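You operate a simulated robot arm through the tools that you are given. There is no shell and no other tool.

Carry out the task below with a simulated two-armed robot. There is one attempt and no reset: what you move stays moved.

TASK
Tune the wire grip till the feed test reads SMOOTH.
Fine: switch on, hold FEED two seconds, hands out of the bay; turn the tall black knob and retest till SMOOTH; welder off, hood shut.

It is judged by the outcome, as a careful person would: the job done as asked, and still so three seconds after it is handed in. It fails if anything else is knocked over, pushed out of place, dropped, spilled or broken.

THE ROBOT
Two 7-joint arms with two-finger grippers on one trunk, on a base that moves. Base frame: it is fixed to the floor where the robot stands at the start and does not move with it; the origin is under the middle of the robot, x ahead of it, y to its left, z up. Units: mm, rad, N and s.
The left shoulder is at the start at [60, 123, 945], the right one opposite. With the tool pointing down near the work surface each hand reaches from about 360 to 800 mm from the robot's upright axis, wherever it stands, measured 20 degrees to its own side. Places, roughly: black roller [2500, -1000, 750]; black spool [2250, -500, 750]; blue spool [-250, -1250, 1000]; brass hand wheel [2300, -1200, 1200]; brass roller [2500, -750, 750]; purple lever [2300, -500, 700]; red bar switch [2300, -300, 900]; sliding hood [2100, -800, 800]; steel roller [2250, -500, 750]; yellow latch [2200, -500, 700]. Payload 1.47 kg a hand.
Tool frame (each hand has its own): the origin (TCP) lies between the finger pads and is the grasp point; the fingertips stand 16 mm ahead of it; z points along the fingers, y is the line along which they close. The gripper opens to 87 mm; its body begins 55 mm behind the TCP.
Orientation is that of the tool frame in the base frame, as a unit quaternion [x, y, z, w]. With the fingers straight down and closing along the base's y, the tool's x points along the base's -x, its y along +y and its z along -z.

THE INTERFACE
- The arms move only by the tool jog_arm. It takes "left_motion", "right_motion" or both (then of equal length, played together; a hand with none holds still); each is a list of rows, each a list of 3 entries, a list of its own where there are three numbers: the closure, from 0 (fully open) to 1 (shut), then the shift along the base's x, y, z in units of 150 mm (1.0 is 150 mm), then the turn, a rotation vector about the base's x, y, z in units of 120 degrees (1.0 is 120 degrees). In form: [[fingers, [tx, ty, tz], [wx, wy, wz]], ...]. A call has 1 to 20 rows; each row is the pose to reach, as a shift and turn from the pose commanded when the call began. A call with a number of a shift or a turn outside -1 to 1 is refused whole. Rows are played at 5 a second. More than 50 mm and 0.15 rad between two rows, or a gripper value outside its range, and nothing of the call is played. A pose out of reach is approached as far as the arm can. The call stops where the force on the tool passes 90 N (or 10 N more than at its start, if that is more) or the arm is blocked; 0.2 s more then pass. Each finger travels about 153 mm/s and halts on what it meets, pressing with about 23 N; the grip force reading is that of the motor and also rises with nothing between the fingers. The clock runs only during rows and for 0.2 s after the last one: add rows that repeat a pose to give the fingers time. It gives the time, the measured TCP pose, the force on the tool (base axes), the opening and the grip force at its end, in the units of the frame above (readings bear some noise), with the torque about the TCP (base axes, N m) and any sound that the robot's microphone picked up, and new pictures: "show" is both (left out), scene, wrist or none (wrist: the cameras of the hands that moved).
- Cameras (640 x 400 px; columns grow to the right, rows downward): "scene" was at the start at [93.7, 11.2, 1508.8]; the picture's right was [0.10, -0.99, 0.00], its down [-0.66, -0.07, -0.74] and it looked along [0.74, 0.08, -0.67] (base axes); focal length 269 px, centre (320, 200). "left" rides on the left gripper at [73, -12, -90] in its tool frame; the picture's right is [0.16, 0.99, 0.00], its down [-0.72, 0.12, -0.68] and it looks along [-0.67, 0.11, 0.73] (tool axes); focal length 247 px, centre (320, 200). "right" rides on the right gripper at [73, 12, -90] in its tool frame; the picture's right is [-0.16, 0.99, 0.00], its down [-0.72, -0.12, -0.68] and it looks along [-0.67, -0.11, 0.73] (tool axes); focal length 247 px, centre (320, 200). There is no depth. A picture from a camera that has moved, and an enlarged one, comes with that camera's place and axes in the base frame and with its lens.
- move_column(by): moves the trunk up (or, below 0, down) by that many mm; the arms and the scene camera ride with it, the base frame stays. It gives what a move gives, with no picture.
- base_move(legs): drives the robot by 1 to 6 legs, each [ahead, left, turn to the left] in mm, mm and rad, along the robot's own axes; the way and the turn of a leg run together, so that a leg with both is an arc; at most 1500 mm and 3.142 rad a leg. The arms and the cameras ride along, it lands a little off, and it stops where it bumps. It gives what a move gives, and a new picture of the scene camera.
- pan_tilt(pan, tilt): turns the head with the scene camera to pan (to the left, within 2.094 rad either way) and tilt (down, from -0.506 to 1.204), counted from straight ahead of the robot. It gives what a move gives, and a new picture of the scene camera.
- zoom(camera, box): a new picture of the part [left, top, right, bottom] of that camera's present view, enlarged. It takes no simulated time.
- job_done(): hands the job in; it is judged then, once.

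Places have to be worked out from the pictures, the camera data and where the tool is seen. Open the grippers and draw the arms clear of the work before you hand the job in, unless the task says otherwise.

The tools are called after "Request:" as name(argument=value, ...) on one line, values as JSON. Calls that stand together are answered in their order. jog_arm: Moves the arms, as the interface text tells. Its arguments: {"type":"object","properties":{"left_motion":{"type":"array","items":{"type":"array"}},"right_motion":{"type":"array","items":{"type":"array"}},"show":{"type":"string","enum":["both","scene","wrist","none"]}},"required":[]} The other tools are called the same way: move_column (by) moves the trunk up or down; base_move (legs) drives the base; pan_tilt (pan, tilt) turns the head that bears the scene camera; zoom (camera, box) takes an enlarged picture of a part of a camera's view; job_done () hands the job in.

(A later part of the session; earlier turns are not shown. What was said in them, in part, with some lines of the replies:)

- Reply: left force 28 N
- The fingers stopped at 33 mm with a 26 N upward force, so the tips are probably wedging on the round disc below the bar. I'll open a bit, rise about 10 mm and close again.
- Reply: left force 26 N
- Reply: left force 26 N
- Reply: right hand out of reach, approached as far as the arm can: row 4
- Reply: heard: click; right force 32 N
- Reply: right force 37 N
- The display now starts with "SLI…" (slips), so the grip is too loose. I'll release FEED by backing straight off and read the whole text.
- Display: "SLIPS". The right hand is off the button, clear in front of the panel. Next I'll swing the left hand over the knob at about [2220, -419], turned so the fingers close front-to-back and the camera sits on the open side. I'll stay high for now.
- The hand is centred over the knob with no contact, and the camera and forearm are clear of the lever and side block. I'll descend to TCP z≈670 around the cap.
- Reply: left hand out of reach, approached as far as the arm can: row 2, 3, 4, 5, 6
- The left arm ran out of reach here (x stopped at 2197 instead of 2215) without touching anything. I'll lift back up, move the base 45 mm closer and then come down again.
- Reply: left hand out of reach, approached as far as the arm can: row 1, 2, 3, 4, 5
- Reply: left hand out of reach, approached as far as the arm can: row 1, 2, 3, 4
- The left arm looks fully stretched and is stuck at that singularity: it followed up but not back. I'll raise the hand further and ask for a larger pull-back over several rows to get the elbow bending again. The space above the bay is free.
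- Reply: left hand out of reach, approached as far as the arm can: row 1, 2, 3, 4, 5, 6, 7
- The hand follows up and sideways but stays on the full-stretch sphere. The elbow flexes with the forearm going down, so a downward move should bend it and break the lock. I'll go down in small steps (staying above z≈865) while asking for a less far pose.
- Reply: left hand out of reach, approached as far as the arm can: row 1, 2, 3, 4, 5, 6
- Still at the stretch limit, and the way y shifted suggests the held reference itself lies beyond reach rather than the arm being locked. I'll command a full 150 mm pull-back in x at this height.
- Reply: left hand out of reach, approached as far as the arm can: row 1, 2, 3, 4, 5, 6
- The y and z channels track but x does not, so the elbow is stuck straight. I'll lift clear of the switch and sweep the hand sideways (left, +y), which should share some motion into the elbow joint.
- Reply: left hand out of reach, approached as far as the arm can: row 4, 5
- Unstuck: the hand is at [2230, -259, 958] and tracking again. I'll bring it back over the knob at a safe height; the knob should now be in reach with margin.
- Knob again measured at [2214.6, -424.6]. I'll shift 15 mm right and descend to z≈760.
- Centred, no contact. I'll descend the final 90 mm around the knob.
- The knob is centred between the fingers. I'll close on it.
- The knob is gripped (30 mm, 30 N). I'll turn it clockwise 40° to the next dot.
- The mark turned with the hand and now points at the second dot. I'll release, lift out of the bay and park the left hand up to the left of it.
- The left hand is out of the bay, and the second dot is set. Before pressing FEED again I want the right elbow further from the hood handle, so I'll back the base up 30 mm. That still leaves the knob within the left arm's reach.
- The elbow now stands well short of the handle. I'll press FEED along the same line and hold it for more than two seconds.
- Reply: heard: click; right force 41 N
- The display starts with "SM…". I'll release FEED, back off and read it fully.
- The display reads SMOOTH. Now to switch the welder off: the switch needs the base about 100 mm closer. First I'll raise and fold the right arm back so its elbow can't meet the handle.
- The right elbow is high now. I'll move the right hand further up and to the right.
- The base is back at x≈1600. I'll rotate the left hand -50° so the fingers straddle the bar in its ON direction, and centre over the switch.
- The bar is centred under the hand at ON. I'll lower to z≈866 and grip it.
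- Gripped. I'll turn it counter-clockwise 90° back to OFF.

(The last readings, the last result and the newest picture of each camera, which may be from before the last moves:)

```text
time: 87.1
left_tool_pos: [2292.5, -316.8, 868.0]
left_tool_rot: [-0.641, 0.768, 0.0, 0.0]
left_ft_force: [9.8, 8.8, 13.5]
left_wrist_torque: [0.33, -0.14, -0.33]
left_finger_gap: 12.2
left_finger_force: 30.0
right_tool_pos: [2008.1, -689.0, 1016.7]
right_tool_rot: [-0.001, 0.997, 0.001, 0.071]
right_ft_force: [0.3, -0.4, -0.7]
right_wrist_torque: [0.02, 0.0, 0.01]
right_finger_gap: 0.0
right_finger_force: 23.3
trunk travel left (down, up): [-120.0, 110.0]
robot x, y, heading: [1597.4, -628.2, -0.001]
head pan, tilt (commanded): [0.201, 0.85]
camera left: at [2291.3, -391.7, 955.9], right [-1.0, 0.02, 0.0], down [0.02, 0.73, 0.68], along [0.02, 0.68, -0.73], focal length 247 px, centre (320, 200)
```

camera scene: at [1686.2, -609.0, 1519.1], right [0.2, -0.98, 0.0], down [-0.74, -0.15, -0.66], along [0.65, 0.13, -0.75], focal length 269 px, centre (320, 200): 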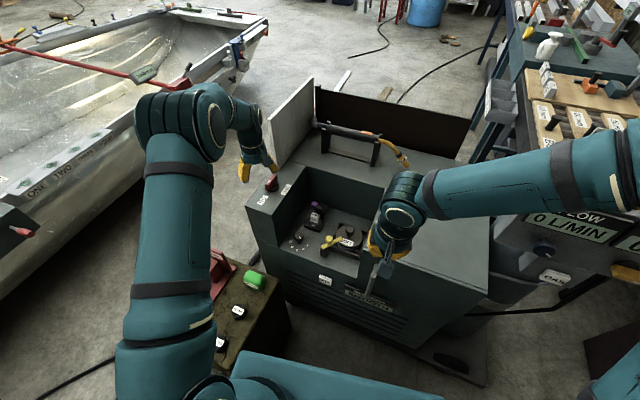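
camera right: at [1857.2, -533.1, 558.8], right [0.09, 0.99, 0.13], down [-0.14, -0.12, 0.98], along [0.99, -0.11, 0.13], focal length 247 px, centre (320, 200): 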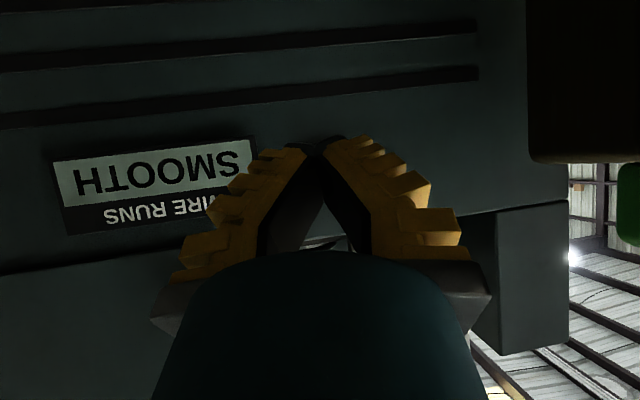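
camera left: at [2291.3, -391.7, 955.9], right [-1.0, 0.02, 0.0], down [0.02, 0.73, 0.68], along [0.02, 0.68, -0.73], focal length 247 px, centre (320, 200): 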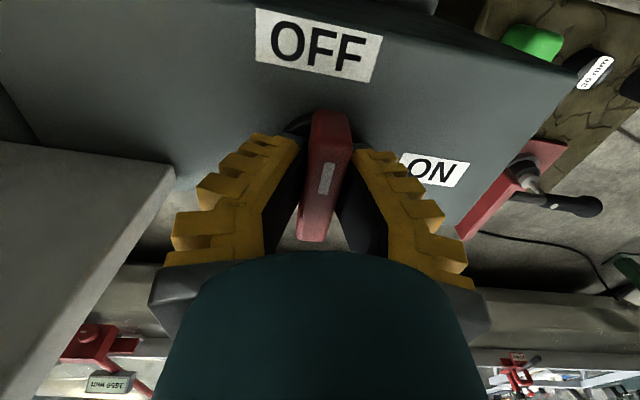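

The bar points at OFF and there's some torque against the stop. I'll release and lift away.

Request:
jog_arm(left_motion=[[0.6, [0, 0, 0], [0, 0, 0]], [0.3, [0, 0, 0], [0, 0, 0]], [0.3, [0, 0, 0.15], [0, 0, 0]], [0.3, [0, 0, 0.4], [0, 0, 0]], [0.3, [0, 0, 0.65], [0, 0, 0]]], show="both")

Request:
zoom(camera="left", box=[250, 20, 390, 180])

Request:
zoom(camera="scene", box=[270, 190, 410, 320])

```text
time: 88.3
left_tool_pos: [2291.6, -317.2, 965.0]
left_tool_rot: [-0.639, 0.769, 0.001, -0.001]
left_ft_force: [0.0, -0.3, -0.6]
left_wrist_torque: [-0.01, -0.06, 0.02]
left_finger_gap: 65.3
left_finger_force: 2.9
right_tool_pos: [2008.2, -688.9, 1016.5]
right_tool_rot: [-0.001, 0.997, 0.0, 0.072]
right_ft_force: [-0.2, -0.1, 0.5]
right_wrist_torque: [-0.01, -0.01, 0.04]
right_finger_gap: 0.0
right_finger_force: 23.3
trunk travel left (down, up): [-120.0, 110.0]
robot x, y, heading: [1594.7, -629.4, 0.002]
head pan, tilt (commanded): [0.201, 0.85]
camera scene: at [1684.1, -609.3, 1519.3], right [0.2, -0.98, 0.0], down [-0.74, -0.15, -0.66], along [0.65, 0.13, -0.75], focal length 269 px, centre (320, 200)
camera left: at [2290.7, -393.0, 1053.1], right [-1.0, 0.03, 0.0], down [0.02, 0.73, 0.68], along [0.02, 0.68, -0.73], focal length 247 px, centre (320, 200)
```

scene: 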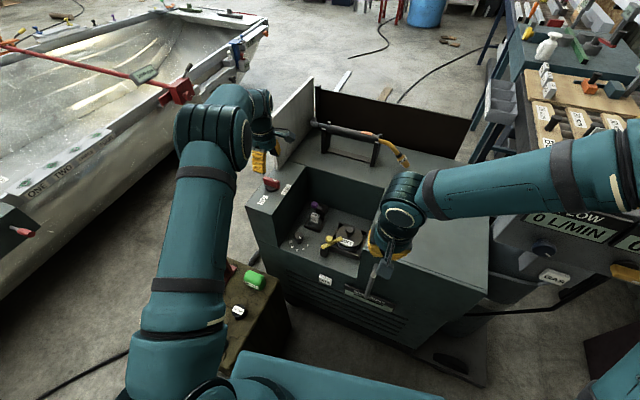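
left: 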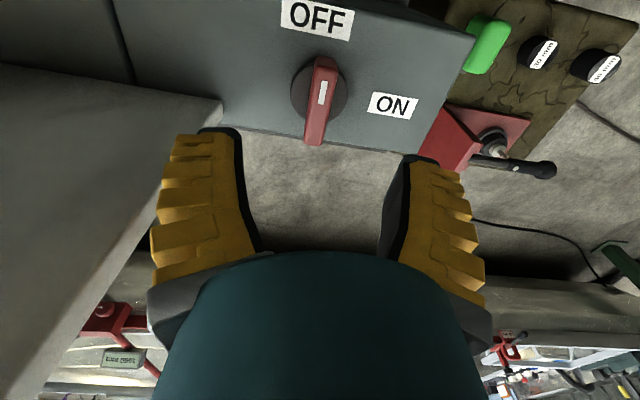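

```text
2.50 times, centred on (320, 100) of left
camera zoom: at [2290.7, -393.0, 1053.1], right [-1.0, 0.03, 0.0], down [0.02, 0.73, 0.68], along [0.02, 0.68, -0.73], focal length 617 px, centre (320, 450)
```

zoom: 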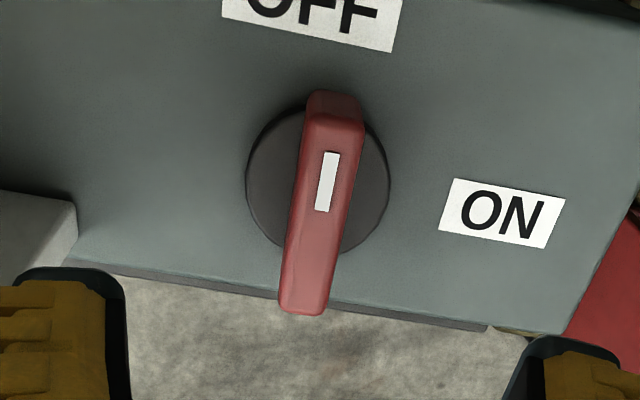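

```text
3.08 times, centred on (340, 255) of scene
camera zoom: at [1684.1, -609.3, 1519.3], right [0.2, -0.98, 0.0], down [-0.74, -0.15, -0.66], along [0.65, 0.13, -0.75], focal length 829 px, centre (258, 31)
```

zoom: 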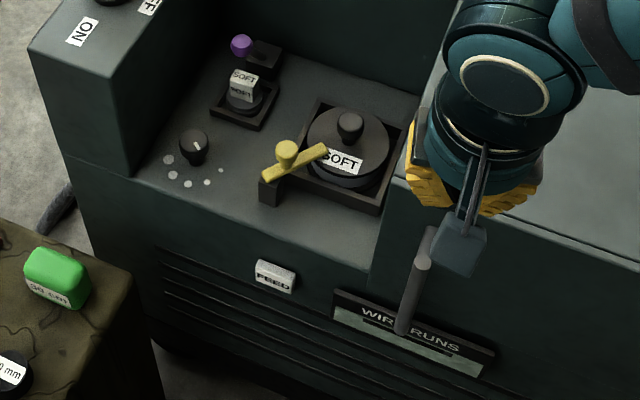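

The welder is OFF, the display is blank and the knob is still at the second dot. Next is the hood: its handle bar is at about [2038, -687], z 652–846. I'll raise the left hand up and out to the left, then back the base up about 150 mm for a comfortable right-arm grip.

Request:
jog_arm(left_motion=[[0.3, [-0.05, 0.1, 0.2], [0, 0, 0]], [0.3, [-0.15, 0.25, 0.4], [0, 0, 0]], [0.3, [-0.25, 0.4, 0.6], [0, 0, 0]], [0.3, [-0.4, 0.6, 0.7], [0, 0, 0]]], show="none")

Request:
base_move(legs=[[-150, 0, 0]])

```text
time: 89.3
left_tool_pos: [2233.5, -226.0, 1071.1]
left_tool_rot: [-0.64, 0.769, 0.0, -0.001]
left_ft_force: [0.2, 0.4, -0.1]
left_wrist_torque: [0.0, 0.02, 0.04]
left_finger_gap: 65.2
left_finger_force: 3.2
right_tool_pos: [2008.1, -687.7, 1017.0]
right_tool_rot: [-0.001, 0.997, 0.001, 0.072]
right_ft_force: [0.1, -0.5, -0.7]
right_wrist_torque: [-0.01, -0.05, 0.02]
right_finger_gap: 0.0
right_finger_force: 23.1
trunk travel left (down, up): [-120.0, 110.0]
robot x, y, heading: [1595.7, -627.4, 0.004]
head pan, tilt (commanded): [0.201, 0.85]
```

```text
time: 90.7
left_tool_pos: [2081.2, -226.7, 1071.7]
left_tool_rot: [-0.64, 0.768, 0.0, 0.0]
left_ft_force: [-0.3, -0.1, 0.3]
left_wrist_torque: [-0.03, -0.03, -0.04]
left_finger_gap: 65.5
left_finger_force: 3.0
right_tool_pos: [1856.4, -689.3, 1015.8]
right_tool_rot: [-0.002, 0.998, 0.001, 0.071]
right_ft_force: [-0.6, 0.0, 0.5]
right_wrist_torque: [-0.03, -0.05, -0.01]
right_finger_gap: 0.2
right_finger_force: 23.1
trunk travel left (down, up): [-120.0, 110.0]
robot x, y, heading: [1449.8, -627.5, 0.003]
head pan, tilt (commanded): [0.201, 0.85]
camera scene: at [1532.7, -609.4, 1519.3], right [0.2, -0.98, 0.0], down [-0.73, -0.15, -0.66], along [0.65, 0.13, -0.75], focal length 269 px, centre (320, 200)
```

scene: 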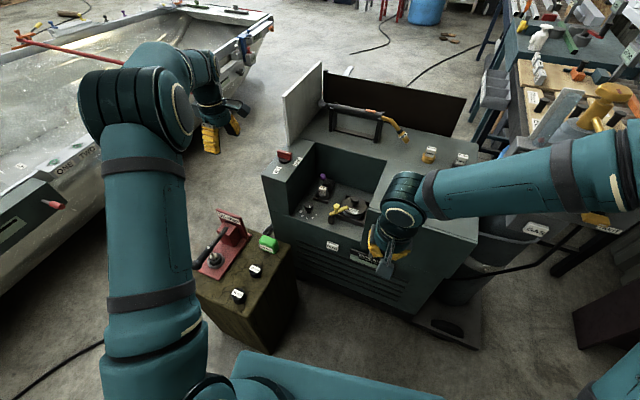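

Now I'll pitch the right hand forward, open the fingers and lower it in front of the handle.

Request:
jog_arm(right_motion=[[0.8, [0, 0, -0.1], [0, -0.065, 0]], [0.5, [0, 0, -0.25], [0, -0.13, 0]], [0.35, [0, 0, -0.4], [0, -0.195, 0]], [0.35, [0, 0, -0.6], [0, -0.26, 0]], [0.35, [0, 0, -0.8], [0, -0.325, 0]], [0.35, [0, 0, -1.0], [0, -0.39, 0]], [0.35, [0, 0, -1.0], [0, -0.39, 0]]], show="both")

```text
time: 92.3
left_tool_pos: [2082.6, -226.9, 1069.8]
left_tool_rot: [-0.64, 0.769, -0.001, 0.001]
left_ft_force: [1.0, 0.4, 0.1]
left_wrist_torque: [-0.04, -0.02, 0.01]
left_finger_gap: 65.3
left_finger_force: 2.8
right_tool_pos: [1862.8, -686.8, 864.5]
right_tool_rot: [-0.001, 0.887, 0.0, 0.461]
right_ft_force: [1.2, -0.2, -0.4]
right_wrist_torque: [-0.01, -0.03, 0.02]
right_finger_gap: 61.5
right_finger_force: 3.7
right hand out of reach, approached as far as the arm can: row 4, 5, 6, 7
trunk travel left (down, up): [-120.0, 110.0]
robot x, y, heading: [1446.9, -629.5, 0.002]
head pan, tilt (commanded): [0.201, 0.85]
camera scene: at [1533.7, -609.6, 1519.3], right [0.2, -0.98, 0.0], down [-0.74, -0.15, -0.66], along [0.65, 0.13, -0.75], focal length 269 px, centre (320, 200)
camera right: at [1746.1, -675.1, 855.4], right [0.09, 0.99, 0.13], down [-0.14, -0.12, 0.98], along [0.99, -0.1, 0.13], focal length 247 px, centre (320, 200)
```

scene: 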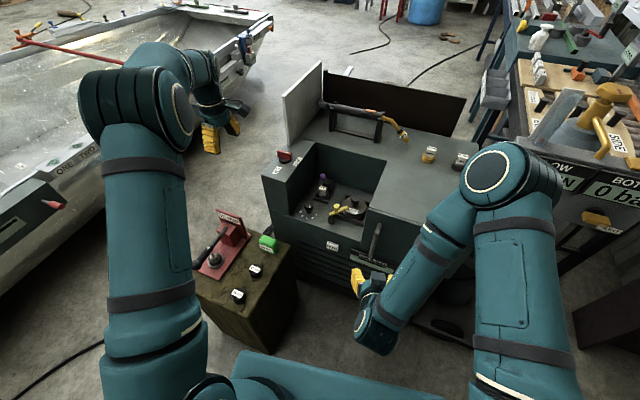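
right: 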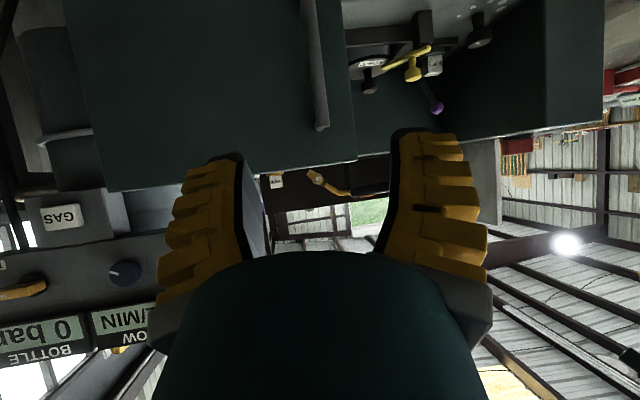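

The right hand sits within a few mm of the request, and the handle is visible straight ahead (y≈-690). I'll lower and advance to about [1975, -690, 745], short of the bar.

Request:
jog_arm(right_motion=[[0.35, [0.2, 0, -0.15], [0, 0, 0]], [0.35, [0.4, -0.01, -0.35], [0, 0, 0]], [0.35, [0.6, -0.02, -0.55], [0, 0, 0]], [0.35, [0.75, -0.02, -0.8], [0, 0, 0]], [0.35, [0.75, -0.02, -0.8], [0, 0, 0]]], show="both")

Request:
zoom(camera="scene", box=[310, 190, 470, 330])

```text
time: 93.5
left_tool_pos: [2081.8, -226.9, 1070.8]
left_tool_rot: [-0.64, 0.768, 0.0, 0.0]
left_ft_force: [-0.7, 0.1, 0.3]
left_wrist_torque: [-0.02, -0.03, -0.02]
left_finger_gap: 65.4
left_finger_force: 2.6
right_tool_pos: [1974.3, -688.5, 742.6]
right_tool_rot: [-0.001, 0.887, 0.0, 0.462]
right_ft_force: [-0.5, -1.0, 0.6]
right_wrist_torque: [0.04, 0.01, 0.01]
right_finger_gap: 61.3
right_finger_force: 3.4
trunk travel left (down, up): [-120.0, 110.0]
robot x, y, heading: [1446.0, -629.7, 0.006]
head pan, tilt (commanded): [0.201, 0.85]
camera scene: at [1533.8, -609.7, 1519.3], right [0.2, -0.98, 0.0], down [-0.74, -0.15, -0.66], along [0.65, 0.13, -0.75], focal length 269 px, centre (320, 200)
camera right: at [1859.6, -678.9, 735.1], right [0.09, 0.99, 0.13], down [-0.14, -0.12, 0.98], along [0.99, -0.1, 0.13], focal length 247 px, centre (320, 200)
```

scene: 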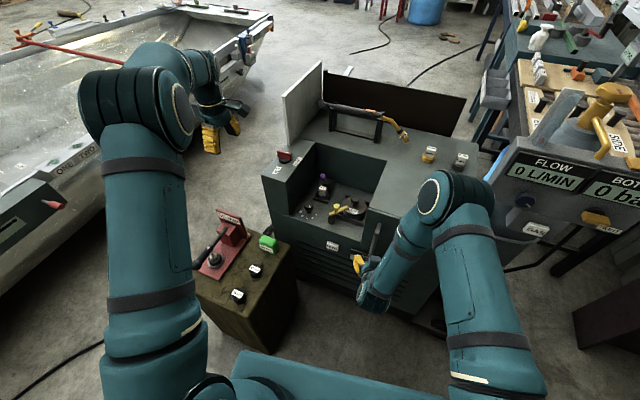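
right: 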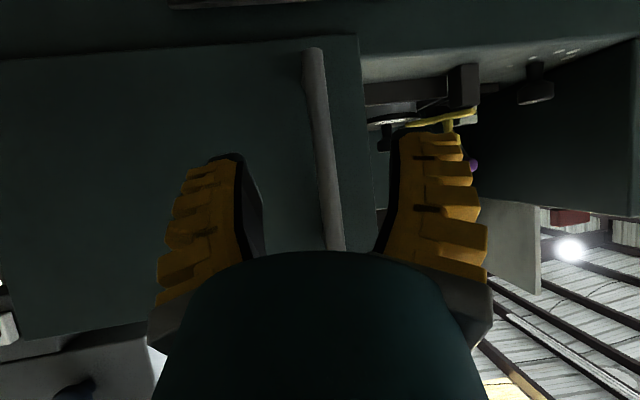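

```text
2.86 times, centred on (390, 260) of scene
camera zoom: at [1533.8, -609.7, 1519.3], right [0.2, -0.98, 0.0], down [-0.74, -0.15, -0.66], along [0.65, 0.13, -0.75], focal length 770 px, centre (120, 29)
```

zoom: 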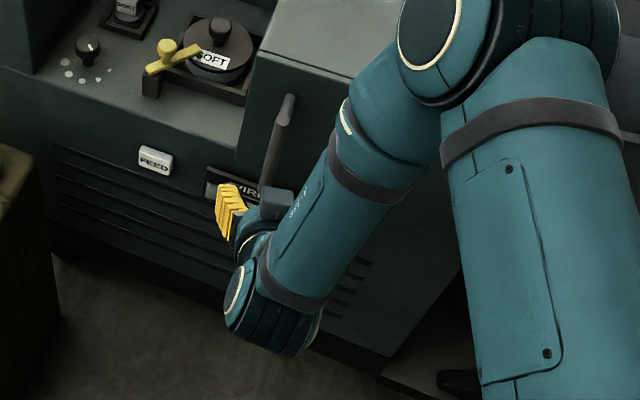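

The bar runs neatly between the open fingers. I'll advance about 70 mm and close on it.

Request:
jog_arm(right_motion=[[0.35, [0.15, 0, 0], [0, 0, 0]], [0.35, [0.3, 0, 0], [0, 0, 0]], [0.35, [0.42, 0, 0], [0, 0, 0]], [0.35, [0.48, 0, 0], [0, 0, 0]], [0.35, [0.48, 0, 0], [0, 0, 0]]], show="wrist")

```text
time: 94.7
left_tool_pos: [2082.5, -225.8, 1071.2]
left_tool_rot: [-0.64, 0.768, 0.0, -0.001]
left_ft_force: [0.2, -0.2, 0.4]
left_wrist_torque: [-0.02, -0.02, 0.01]
left_finger_gap: 65.5
left_finger_force: 3.0
right_tool_pos: [2047.5, -686.6, 745.3]
right_tool_rot: [-0.002, 0.887, 0.0, 0.461]
right_ft_force: [0.2, 0.0, -1.0]
right_wrist_torque: [0.01, -0.02, 0.01]
right_finger_gap: 61.5
right_finger_force: 3.1
trunk travel left (down, up): [-120.0, 110.0]
robot x, y, heading: [1446.6, -627.7, 0.001]
head pan, tilt (commanded): [0.201, 0.85]
camera right: at [1932.6, -676.2, 736.6], right [0.09, 0.99, 0.13], down [-0.14, -0.11, 0.98], along [0.99, -0.1, 0.13], focal length 247 px, centre (320, 200)
```

right: 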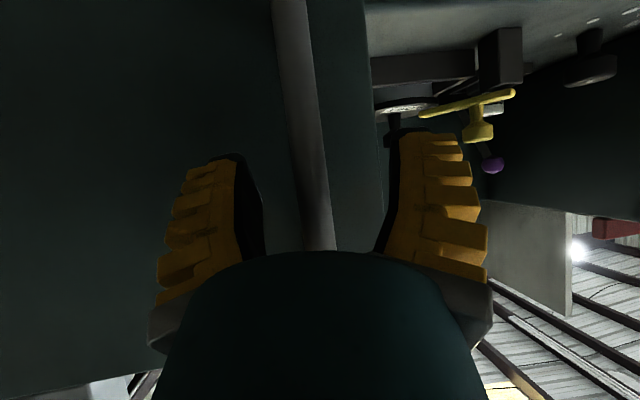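

The bar is between the pads with no contact yet. I'll close the fingers on it.

Request:
jog_arm(right_motion=[[0.6, [0, 0, 0], [0, 0, 0]], [0.85, [0, 0, 0], [0, 0, 0]], [1, [0, 0, 0], [0, 0, 0]], [1, [0, 0, 0], [0, 0, 0]]], show="both")

```text
time: 95.7
left_tool_pos: [2081.9, -225.7, 1071.9]
left_tool_rot: [-0.641, 0.768, -0.001, 0.0]
left_ft_force: [0.8, -0.9, -0.4]
left_wrist_torque: [0.02, -0.03, 0.0]
left_finger_gap: 65.4
left_finger_force: 2.8
right_tool_pos: [2046.4, -685.5, 744.6]
right_tool_rot: [-0.002, 0.887, 0.001, 0.462]
right_ft_force: [-4.8, -2.4, 7.2]
right_wrist_torque: [-0.01, 0.53, 0.01]
right_finger_gap: 7.9
right_finger_force: 29.7
trunk travel left (down, up): [-120.0, 110.0]
robot x, y, heading: [1447.5, -627.0, 0.006]
head pan, tilt (commanded): [0.201, 0.85]
camera scene: at [1533.1, -609.5, 1519.3], right [0.2, -0.98, 0.0], down [-0.74, -0.15, -0.66], along [0.65, 0.13, -0.75], focal length 269 px, centre (320, 200)
camera right: at [1931.9, -676.1, 737.1], right [0.09, 0.99, 0.13], down [-0.14, -0.12, 0.98], along [0.99, -0.1, 0.13], focal length 247 px, centre (320, 200)
```

scene: 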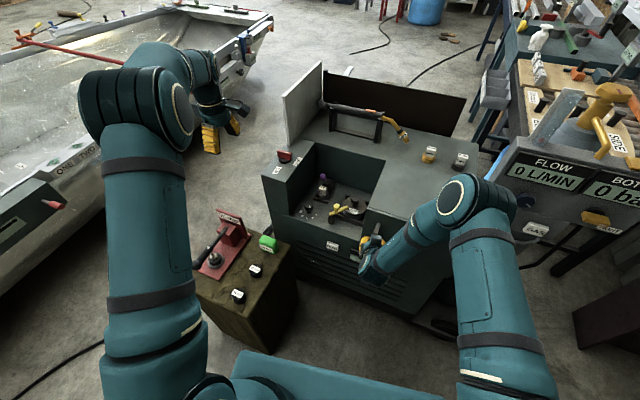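
right: 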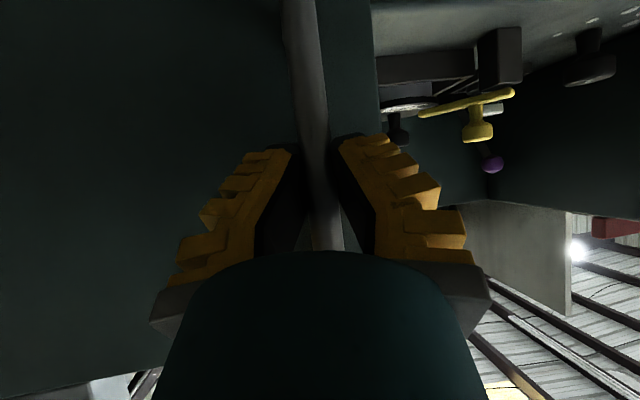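

The bar is caught between the fingers. I'll pull the hood left along its track (direction about [0.196, 0.981]), 90 mm to begin with, watching the force.

Request:
jog_arm(right_motion=[[1, [0.02, 0.1, 0], [0, 0, 0]], [1, [0.04, 0.2, 0], [0, 0, 0]], [1, [0.06, 0.3, 0], [0, 0, 0]], [1, [0.08, 0.4, 0], [0, 0, 0]], [1, [0.1, 0.5, 0], [0, 0, 0]], [1, [0.12, 0.6, 0], [0, 0, 0]]], show="both")

```text
time: 97.1
left_tool_pos: [2082.5, -226.1, 1070.8]
left_tool_rot: [-0.64, 0.768, -0.001, 0.0]
left_ft_force: [0.1, 0.7, -0.2]
left_wrist_torque: [0.0, 0.0, 0.02]
left_finger_gap: 65.6
left_finger_force: 3.0
right_tool_pos: [2066.2, -597.5, 744.6]
right_tool_rot: [-0.001, 0.886, 0.001, 0.463]
right_ft_force: [1.4, -1.7, 8.7]
right_wrist_torque: [0.0, 0.44, 0.06]
right_finger_gap: 6.1
right_finger_force: 30.0
trunk travel left (down, up): [-120.0, 110.0]
robot x, y, heading: [1445.6, -631.0, 0.006]
head pan, tilt (commanded): [0.201, 0.85]
camera scene: at [1533.6, -609.4, 1519.3], right [0.2, -0.98, 0.0], down [-0.74, -0.15, -0.66], along [0.65, 0.13, -0.75], focal length 269 px, centre (320, 200)
camera right: at [1949.9, -586.7, 737.0], right [0.09, 0.99, 0.13], down [-0.14, -0.12, 0.98], along [0.99, -0.1, 0.13], focal length 247 px, centre (320, 200)
```

scene: 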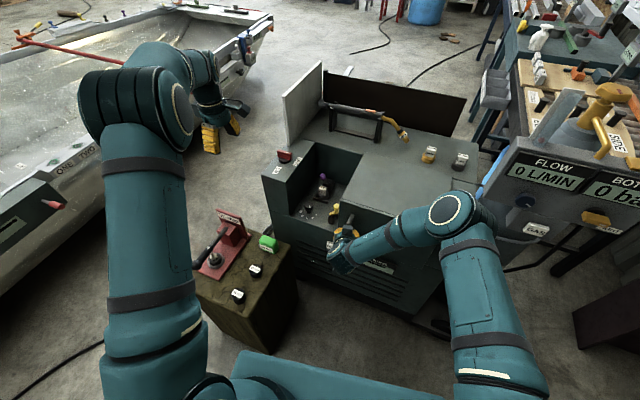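
right: 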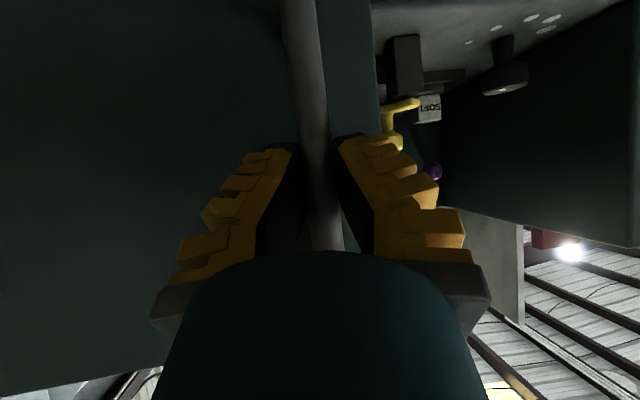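

The hood slides easily (under 10 N). I'll continue another 100 mm.

Request:
jog_arm(right_motion=[[1, [0.02, 0.1, 0], [0, 0, 0]], [1, [0.04, 0.2, 0], [0, 0, 0]], [1, [0.06, 0.3, 0], [0, 0, 0]], [1, [0.08, 0.4, 0], [0, 0, 0]], [1, [0.1, 0.5, 0], [0, 0, 0]], [1, [0.12, 0.6, 0], [0, 0, 0]], [1, [0.134, 0.67, 0], [0, 0, 0]]], show="both")

```text
time: 98.7
left_tool_pos: [2082.5, -225.9, 1070.7]
left_tool_rot: [-0.64, 0.768, 0.001, 0.0]
left_ft_force: [-0.9, 0.7, -0.3]
left_wrist_torque: [-0.02, 0.01, 0.0]
left_finger_gap: 65.3
left_finger_force: 3.6
right_tool_pos: [2084.8, -496.9, 743.7]
right_tool_rot: [-0.003, 0.887, 0.001, 0.462]
right_ft_force: [4.5, -2.7, 11.7]
right_wrist_torque: [0.04, -0.22, -0.01]
right_finger_gap: 5.9
right_finger_force: 30.6
trunk travel left (down, up): [-120.0, 110.0]
robot x, y, heading: [1449.5, -626.8, 0.003]
head pan, tilt (commanded): [0.201, 0.85]
camera scene: at [1533.2, -609.7, 1519.3], right [0.2, -0.98, 0.0], down [-0.74, -0.15, -0.66], along [0.65, 0.13, -0.75], focal length 269 px, centre (320, 200)
camera right: at [1969.4, -487.5, 736.4], right [0.09, 0.99, 0.13], down [-0.14, -0.12, 0.98], along [0.99, -0.1, 0.13], focal length 247 px, centre (320, 200)
```

scene: 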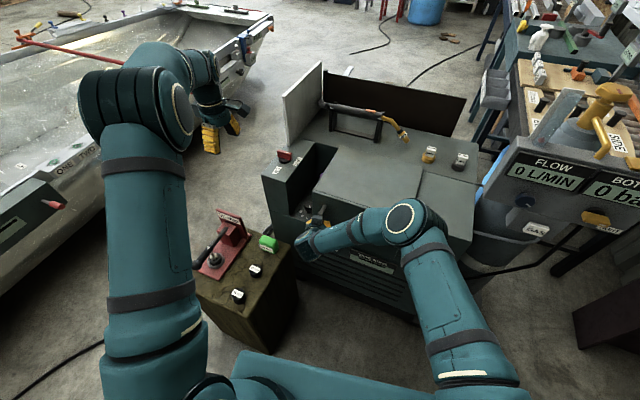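
right: 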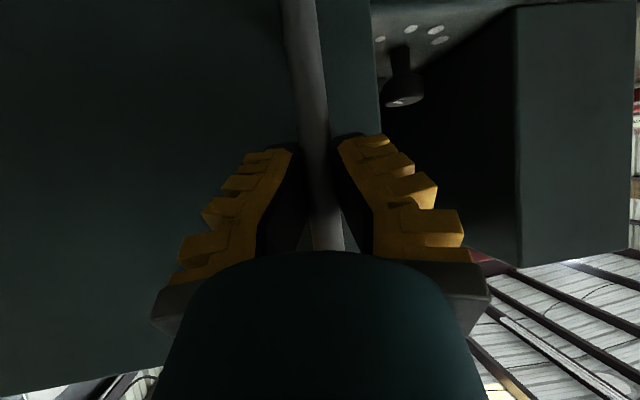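

About 190 mm done, with roughly 95 mm to go before the hood meets the left block. I'll continue 60 mm, then finish slowly.

Request:
jog_arm(right_motion=[[1, [0.02, 0.1, 0], [0, 0, 0]], [1, [0.04, 0.2, 0], [0, 0, 0]], [1, [0.06, 0.3, 0], [0, 0, 0]], [1, [0.08, 0.4, 0], [0, 0, 0]]], show="both")

```text
time: 99.7
left_tool_pos: [2082.8, -226.5, 1069.8]
left_tool_rot: [-0.64, 0.768, 0.0, -0.001]
left_ft_force: [-0.5, -0.4, 0.0]
left_wrist_torque: [-0.05, -0.01, -0.01]
left_finger_gap: 65.5
left_finger_force: 3.2
right_tool_pos: [2097.0, -438.8, 744.7]
right_tool_rot: [-0.001, 0.887, -0.001, 0.461]
right_ft_force: [8.0, -2.7, 5.1]
right_wrist_torque: [0.01, -0.16, 0.02]
right_finger_gap: 6.1
right_finger_force: 30.2
trunk travel left (down, up): [-120.0, 110.0]
robot x, y, heading: [1445.3, -630.4, 0.007]
head pan, tilt (commanded): [0.201, 0.85]
camera scene: at [1534.3, -609.6, 1519.2], right [0.2, -0.98, 0.0], down [-0.74, -0.15, -0.66], along [0.65, 0.13, -0.75], focal length 269 px, centre (320, 200)
camera right: at [1981.3, -428.3, 736.2], right [0.09, 0.99, 0.13], down [-0.14, -0.11, 0.98], along [0.99, -0.1, 0.13], focal length 247 px, centre (320, 200)
```

scene: 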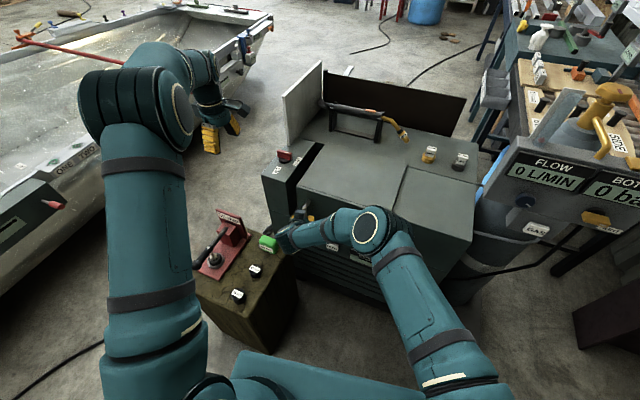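
right: 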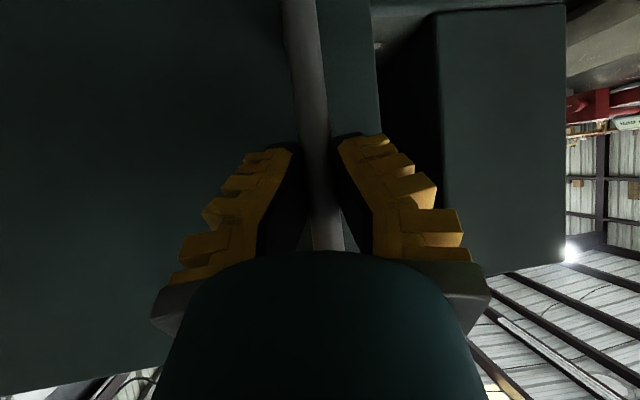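

A gap of about 40 mm remains. I'll close it slowly.

Request:
jog_arm(right_motion=[[1, [0.013, 0.065, 0], [0, 0, 0]], [1, [0.026, 0.13, 0], [0, 0, 0]], [1, [0.036, 0.18, 0], [0, 0, 0]], [1, [0.044, 0.22, 0], [0, 0, 0]], [1, [0.05, 0.25, 0], [0, 0, 0]]], show="both")

Request:
zoom(camera="scene", box=[250, 130, 380, 260])

```text
time: 100.9
left_tool_pos: [2082.5, -226.8, 1071.6]
left_tool_rot: [-0.641, 0.768, 0.0, -0.001]
left_ft_force: [-0.3, -0.4, 0.4]
left_wrist_torque: [0.0, 0.0, -0.04]
left_finger_gap: 65.3
left_finger_force: 3.1
right_tool_pos: [2102.8, -401.5, 743.4]
right_tool_rot: [-0.001, 0.887, 0.0, 0.462]
right_ft_force: [12.7, -4.5, 9.4]
right_wrist_torque: [0.02, -0.08, -0.03]
right_finger_gap: 5.9
right_finger_force: 30.1
trunk travel left (down, up): [-120.0, 110.0]
robot x, y, heading: [1446.2, -626.8, 0.005]
head pan, tilt (commanded): [0.201, 0.85]
camera scene: at [1534.5, -610.1, 1519.2], right [0.2, -0.98, 0.0], down [-0.74, -0.15, -0.66], along [0.65, 0.13, -0.75], focal length 269 px, centre (320, 200)
camera right: at [1988.8, -390.6, 736.0], right [0.09, 0.99, 0.13], down [-0.14, -0.12, 0.98], along [0.99, -0.1, 0.13], focal length 247 px, centre (320, 200)
```

scene: 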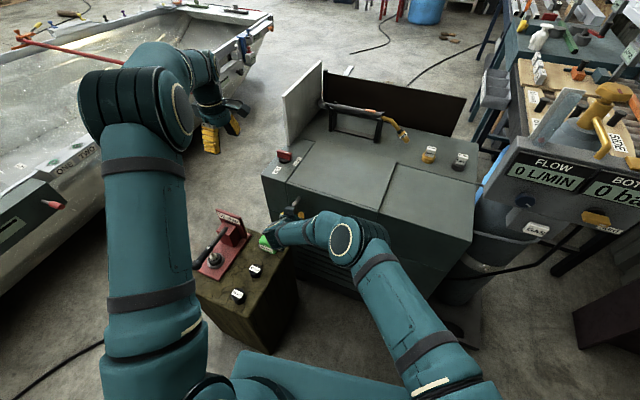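
right: 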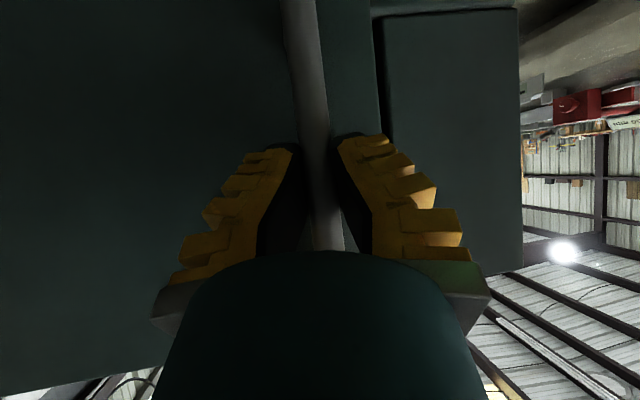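

```text
3.08 times, centred on (315, 195) of scene
camera zoom: at [1534.5, -610.1, 1519.2], right [0.2, -0.98, 0.0], down [-0.74, -0.15, -0.66], along [0.65, 0.13, -0.75], focal length 829 px, centre (335, 215)
```

zoom: 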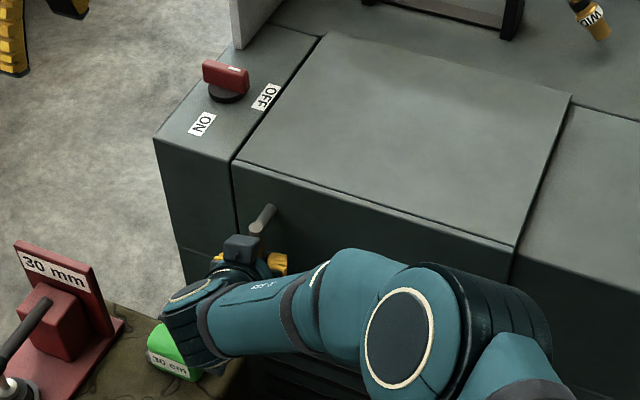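

Only a hairline gap (about 3 mm) is left. I'll nudge it the last few millimetres until I feel the stop.

Request:
jog_arm(right_motion=[[1, [0, 0.013, 0], [0, 0, 0]], [1, [0, 0.026, 0], [0, 0, 0]], [1, [0.001, 0.04, 0], [0, 0, 0]], [1, [0.002, 0.053, 0], [0, 0, 0]], [1, [0.002, 0.06, 0], [0, 0, 0]]], show="wrist")

Request:
zoom(camera="right", box=[330, 0, 430, 80])

```text
time: 102.1
left_tool_pos: [2084.8, -225.8, 1070.6]
left_tool_rot: [-0.64, 0.768, 0.0, 0.0]
left_ft_force: [-1.4, 0.3, -0.3]
left_wrist_torque: [0.03, -0.01, 0.01]
left_finger_gap: 65.0
left_finger_force: 3.1
right_tool_pos: [2105.3, -391.5, 744.5]
right_tool_rot: [-0.001, 0.886, 0.0, 0.463]
right_ft_force: [20.7, -7.1, 6.2]
right_wrist_torque: [0.01, -0.16, 0.01]
right_finger_gap: 6.0
right_finger_force: 30.3
trunk travel left (down, up): [-120.0, 110.0]
robot x, y, heading: [1448.1, -629.7, 0.005]
head pan, tilt (commanded): [0.201, 0.85]
camera right: at [1990.1, -380.9, 736.0], right [0.09, 0.99, 0.13], down [-0.14, -0.12, 0.98], along [0.99, -0.11, 0.13], focal length 247 px, centre (320, 200)
```

right: 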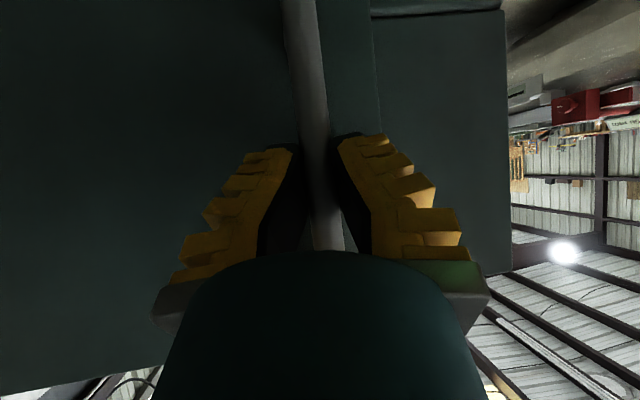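

```text
5.00 times, centred on (380, 40) of right
camera zoom: at [1990.1, -380.9, 736.0], right [0.09, 0.99, 0.13], down [-0.14, -0.12, 0.98], along [0.99, -0.11, 0.13], focal length 1235 px, centre (20, 1000)
```

zoom: 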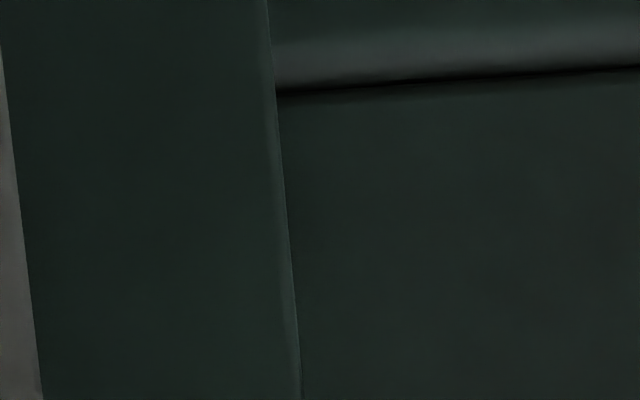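

The gap is closed in this view. I'll check from the scene camera whether the hood has met the left block.

Request:
zoom(camera="scene", box=[260, 140, 340, 240])

```text
4.00 times, centred on (300, 190) of scene
camera zoom: at [1535.4, -610.2, 1519.1], right [0.2, -0.98, 0.0], down [-0.74, -0.15, -0.66], along [0.65, 0.13, -0.75], focal length 1078 px, centre (400, 240)
```

zoom: 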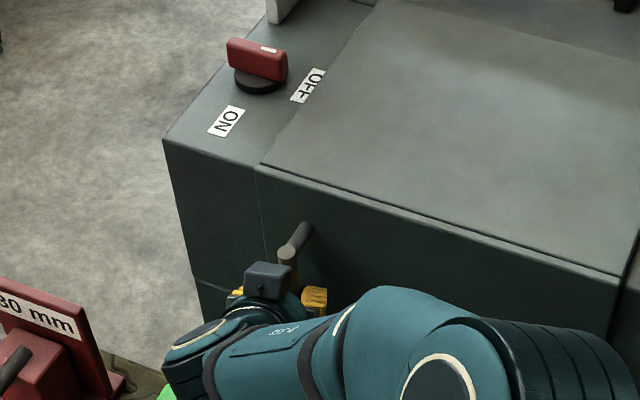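

The hood now meets the block with no visible gap. I'll press a few mm more along the track to make sure it's against its stop.

Request:
jog_arm(right_motion=[[1, [0.008, 0.015, 0], [0, 0, 0]], [1, [0.012, 0.03, 0], [0, 0, 0]], [1, [0.016, 0.045, 0], [0, 0, 0]], [1, [0.016, 0.045, 0], [0, 0, 0]]], show="scene")

Request:
zoom(camera="scene", box=[260, 140, 340, 240])

```text
time: 103.1
left_tool_pos: [2082.2, -228.2, 1072.5]
left_tool_rot: [-0.64, 0.768, 0.001, 0.001]
left_ft_force: [-0.7, -0.4, -0.4]
left_wrist_torque: [-0.01, -0.02, 0.02]
left_finger_gap: 65.3
left_finger_force: 3.0
right_tool_pos: [2105.8, -385.7, 744.2]
right_tool_rot: [0.0, 0.887, -0.001, 0.461]
right_ft_force: [8.6, -20.5, 10.0]
right_wrist_torque: [-0.02, 0.12, -0.1]
right_finger_gap: 5.9
right_finger_force: 30.1
trunk travel left (down, up): [-120.0, 110.0]
robot x, y, heading: [1448.1, -627.6, 0.005]
head pan, tilt (commanded): [0.201, 0.85]
camera scene: at [1533.9, -611.9, 1519.3], right [0.2, -0.98, 0.0], down [-0.74, -0.15, -0.66], along [0.65, 0.14, -0.75], focal length 269 px, centre (320, 200)
```

scene: 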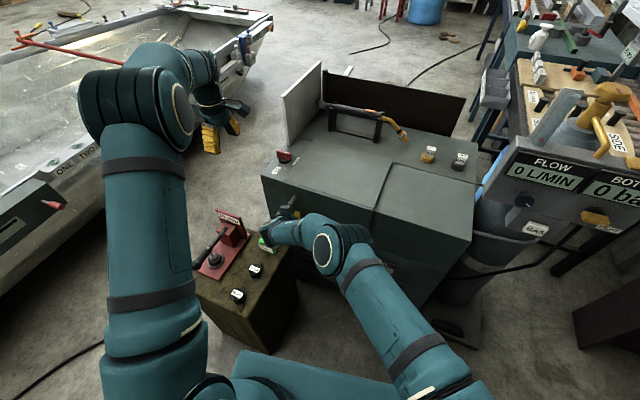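

```text
4.00 times, centred on (300, 190) of scene
camera zoom: at [1533.9, -611.9, 1519.3], right [0.2, -0.98, 0.0], down [-0.74, -0.15, -0.66], along [0.65, 0.14, -0.75], focal length 1078 px, centre (400, 240)
```

zoom: 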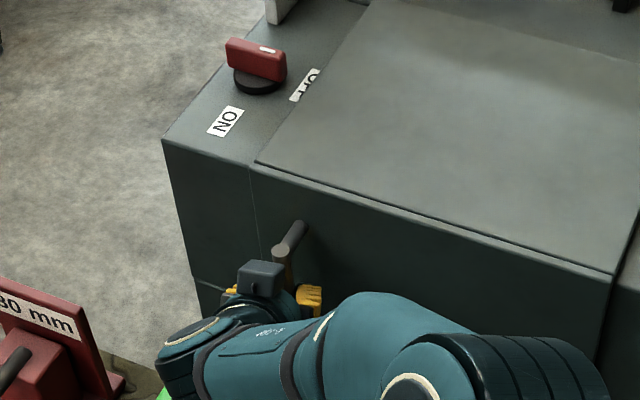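

The resisting force has risen to 20 N and the hood slightly overlaps the block edge, so it is fully shut. I'll open the fingers, then back straight off the handle.

Request:
jog_arm(right_motion=[[0.6, [0, 0, 0], [0, 0, 0]], [0.35, [0, 0, 0], [0, 0, 0]], [0.35, [0, 0, 0], [0, 0, 0]], [0.35, [-0.2, 0, 0], [0, 0, 0]], [0.35, [-0.45, 0, 0], [0, 0, 0]], [0.35, [-0.75, 0, 0], [0, 0, 0]]], show="both")

```text
time: 104.5
left_tool_pos: [2081.6, -226.3, 1070.8]
left_tool_rot: [-0.64, 0.769, 0.0, 0.0]
left_ft_force: [1.0, 0.3, 0.8]
left_wrist_torque: [-0.03, -0.03, 0.01]
left_finger_gap: 65.3
left_finger_force: 3.3
right_tool_pos: [1990.7, -382.6, 743.9]
right_tool_rot: [-0.001, 0.887, 0.0, 0.463]
right_ft_force: [0.1, -0.5, 0.5]
right_wrist_torque: [0.01, 0.0, 0.0]
right_finger_gap: 61.4
right_finger_force: 3.6
trunk travel left (down, up): [-120.0, 110.0]
robot x, y, heading: [1445.7, -625.0, 0.002]
head pan, tilt (commanded): [0.201, 0.85]
camera scene: at [1533.3, -609.2, 1519.3], right [0.2, -0.98, 0.0], down [-0.74, -0.15, -0.66], along [0.65, 0.13, -0.75], focal length 269 px, centre (320, 200)
camera right: at [1876.6, -372.4, 735.9], right [0.09, 0.99, 0.13], down [-0.14, -0.12, 0.98], along [0.99, -0.1, 0.13], focal length 247 px, centre (320, 200)
```

scene: 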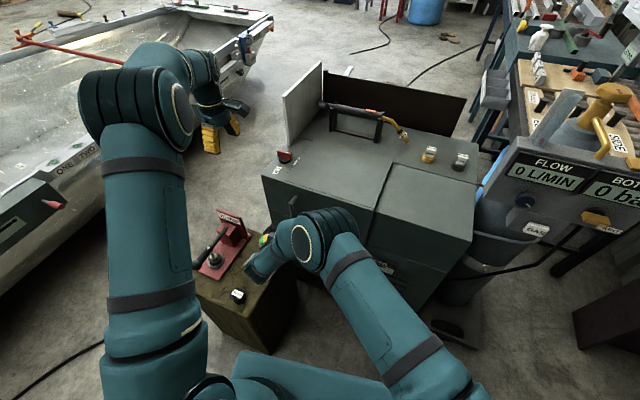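
right: 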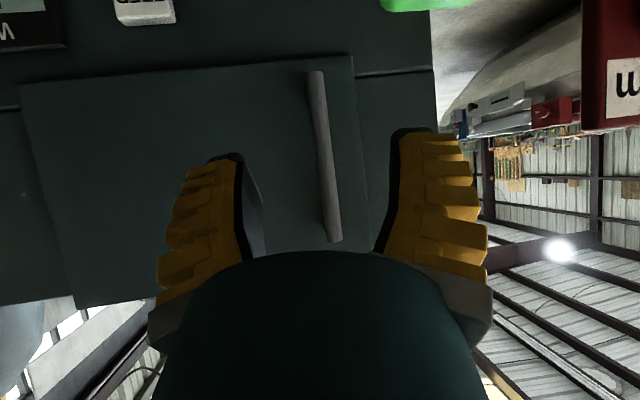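

The hood stays shut and the right hand is off the handle. I'll raise the right arm up and to the right, clear of the stand.

Request:
jog_arm(right_motion=[[0.35, [-0.05, -0.1, 0.2], [0, 0, 0]], [0.35, [-0.1, -0.3, 0.4], [0, 0.03, 0]], [0.35, [-0.15, -0.5, 0.6], [0, 0.06, 0]], [0.35, [-0.25, -0.7, 0.8], [0, 0.1, 0]], [0.35, [-0.35, -0.9, 1.0], [0, 0.15, 0]]], show="scene")

Request:
jog_arm(right_motion=[[0.35, [0, -0.2, 0.25], [0, 0.05, 0]], [0.35, [0, -0.4, 0.5], [0, 0.1, 0]], [0.35, [0, -0.6, 0.75], [0, 0.15, 0]], [0.35, [0, -0.8, 0.9], [0, 0.2, 0]]], show="scene")

```text
time: 105.7
left_tool_pos: [2081.5, -226.8, 1070.3]
left_tool_rot: [-0.64, 0.769, 0.0, 0.0]
left_ft_force: [0.3, -0.2, -0.7]
left_wrist_torque: [0.01, -0.04, -0.02]
left_finger_gap: 65.2
left_finger_force: 3.4
right_tool_pos: [1940.1, -522.7, 893.2]
right_tool_rot: [-0.002, 0.948, 0.001, 0.317]
right_ft_force: [-0.2, -0.4, 0.3]
right_wrist_torque: [0.01, -0.04, -0.01]
right_finger_gap: 61.5
right_finger_force: 3.2
trunk travel left (down, up): [-120.0, 110.0]
robot x, y, heading: [1449.7, -624.7, 0.004]
head pan, tilt (commanded): [0.201, 0.85]
camera scene: at [1533.5, -610.5, 1519.3], right [0.2, -0.98, 0.0], down [-0.74, -0.15, -0.66], along [0.65, 0.13, -0.75], focal length 269 px, centre (320, 200)
```

scene: 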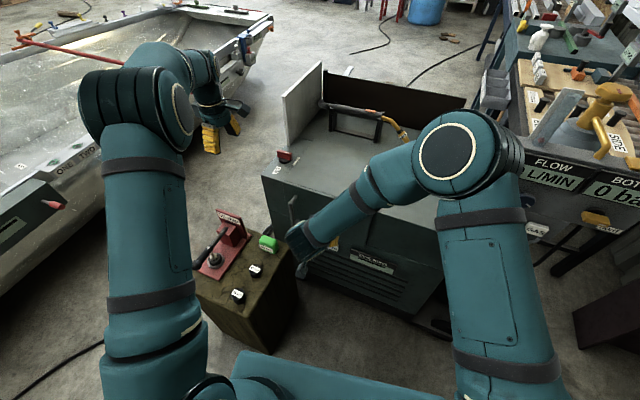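

```text
time: 106.7
left_tool_pos: [2081.9, -226.7, 1070.6]
left_tool_rot: [-0.641, 0.768, 0.0, 0.0]
left_ft_force: [-0.9, -0.5, 0.0]
left_wrist_torque: [0.01, -0.02, 0.03]
left_finger_gap: 65.3
left_finger_force: 3.2
right_tool_pos: [1940.8, -641.8, 1031.1]
right_tool_rot: [-0.002, 0.994, 0.001, 0.113]
right_ft_force: [-1.3, -0.4, 0.2]
right_wrist_torque: [0.0, 0.01, 0.0]
right_finger_gap: 61.5
right_finger_force: 4.3
trunk travel left (down, up): [-120.0, 110.0]
robot x, y, heading: [1445.3, -624.7, 0.004]
head pan, tilt (commanded): [0.201, 0.85]
camera scene: at [1534.0, -609.9, 1519.2], right [0.2, -0.98, 0.0], down [-0.74, -0.15, -0.66], along [0.65, 0.13, -0.75], focal length 269 px, centre (320, 200)
```

scene: 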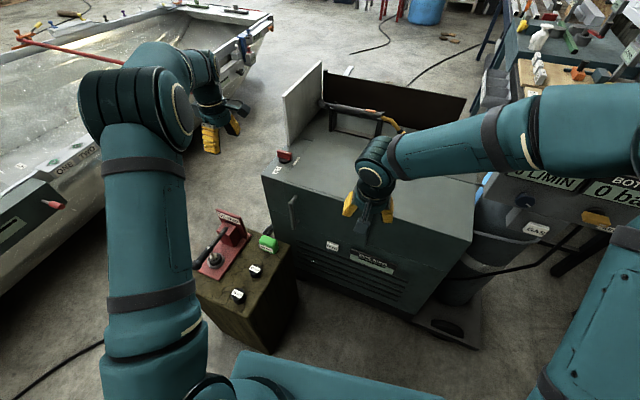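

Both arms are clear and the hood looks shut. I'll back the base away and inspect the whole machine.

Request:
base_move(legs=[[-350, 0, 0]])

Request:
jog_arm(left_motion=[[0.1, [-0.1, 0, 0.1], [0, 0, 0]], [0, [-0.2, 0, 0.2], [0, 0, 0]], [0, [-0.3, 0, 0.2], [0, 0, 0]]], right_motion=[[0.1, [0, -0.2, 0.1], [0, 0, 0]], [0, [0, -0.4, 0.2], [0, 0, 0]], [0, [0, -0.6, 0.2], [0, 0, 0]]], show="scene")

Request:
zoom(camera="scene", box=[260, 60, 460, 240])

```text
time: 109.0
left_tool_pos: [1729.1, -228.6, 1070.9]
left_tool_rot: [-0.64, 0.768, -0.001, -0.001]
left_ft_force: [-0.3, -0.1, 0.7]
left_wrist_torque: [0.0, 0.01, -0.01]
left_finger_gap: 65.4
left_finger_force: 2.9
right_tool_pos: [1586.8, -642.5, 1029.1]
right_tool_rot: [-0.001, 0.994, 0.0, 0.113]
right_ft_force: [-0.8, 0.9, 0.4]
right_wrist_torque: [0.02, -0.02, -0.01]
right_finger_gap: 61.4
right_finger_force: 3.4
trunk travel left (down, up): [-120.0, 110.0]
robot x, y, heading: [1093.1, -627.9, -0.002]
head pan, tilt (commanded): [0.201, 0.85]
camera scene: at [1180.4, -610.8, 1519.3], right [0.2, -0.98, 0.0], down [-0.74, -0.15, -0.66], along [0.65, 0.13, -0.75], focal length 269 px, centre (320, 200)
```

scene: 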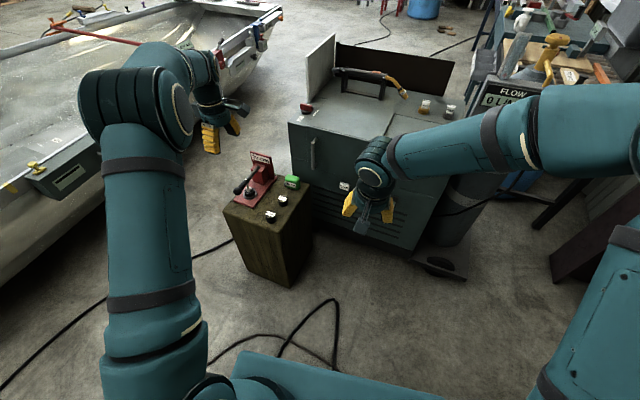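

```text
time: 109.8
left_tool_pos: [1684.1, -229.2, 1101.9]
left_tool_rot: [-0.64, 0.768, 0.001, 0.0]
left_ft_force: [0.1, -0.3, 0.0]
left_wrist_torque: [-0.01, 0.0, 0.0]
left_finger_gap: 87.0
left_finger_force: 0.0
right_tool_pos: [1585.5, -731.7, 1060.5]
right_tool_rot: [-0.002, 0.993, 0.001, 0.114]
right_ft_force: [-0.3, -0.6, 0.1]
right_wrist_torque: [0.05, -0.03, 0.0]
right_finger_gap: 87.2
right_finger_force: 0.0
trunk travel left (down, up): [-120.0, 110.0]
robot x, y, heading: [1093.5, -627.1, 0.007]
head pan, tilt (commanded): [0.201, 0.85]
camera scene: at [1180.5, -611.5, 1519.3], right [0.2, -0.98, 0.0], down [-0.74, -0.15, -0.66], along [0.65, 0.13, -0.75], focal length 269 px, centre (320, 200)
```

scene: 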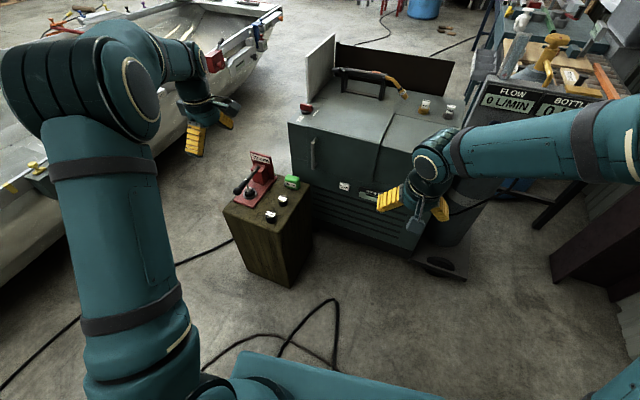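

```text
2.22 times, centred on (360, 150) of scene
camera zoom: at [1180.5, -611.5, 1519.3], right [0.2, -0.98, 0.0], down [-0.74, -0.15, -0.66], along [0.65, 0.13, -0.75], focal length 599 px, centre (231, 311)
```

zoom: 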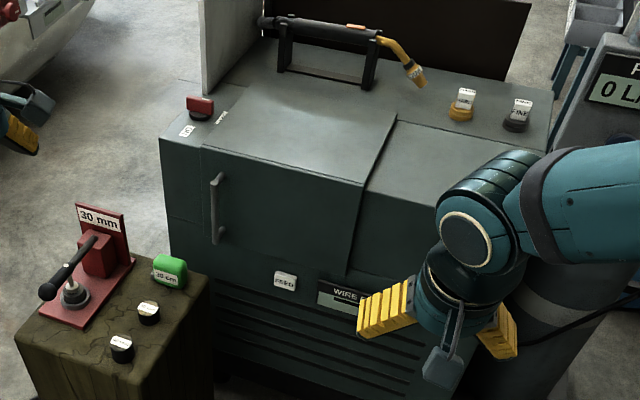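

All items stand where they were: torch, HARD/FINE rollers, clamp, green box and tubes. I'll do one last close look at the switch and hood edge.

Request:
zoom(camera="scene", box=[280, 85, 360, 145])

Request:
zoom(camera="scene", box=[300, 140, 420, 230])

```text
6.67 times, centred on (320, 115) of scene
camera zoom: at [1180.5, -611.5, 1519.3], right [0.2, -0.98, 0.0], down [-0.74, -0.15, -0.66], along [0.65, 0.13, -0.75], focal length 1796 px, centre (320, 767)
```

zoom: 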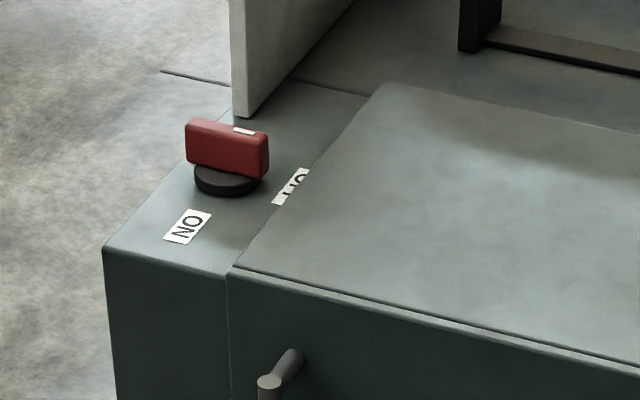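

```text
4.44 times, centred on (360, 185) of scene
camera zoom: at [1180.5, -611.5, 1519.3], right [0.2, -0.98, 0.0], down [-0.74, -0.15, -0.66], along [0.65, 0.13, -0.75], focal length 1197 px, centre (142, 267)
```

zoom: 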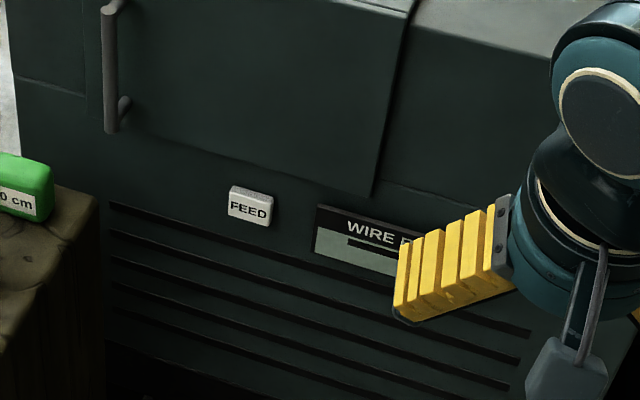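

The feed test read SMOOTH, the switch is at OFF with the display blank, and the hood is shut over the bay. FEED is released, nothing else was moved, and both grippers are open and clear. I'm handing the job in.

Request:
job_done()

```text
The job is handed in.
```

The wire feed test reads SMOOTH. It read SLIPS on the first test, so I turned the tall black knob one dot tighter, from the smallest dot to the second, and the retest came up SMOOTH.

Both tests were run with the switch on, FEED held for more than two seconds and my hands out of the bay.

The welder is now off with its display blank, and the hood is shut. The hood slid on a little past the edge of the switch block, so it now covers part of the OFF label.

In the final check the torch, rollers, clamp and the items on the stand were all where they started. The job is handed in with both grippers open and the arms clear of the machine.
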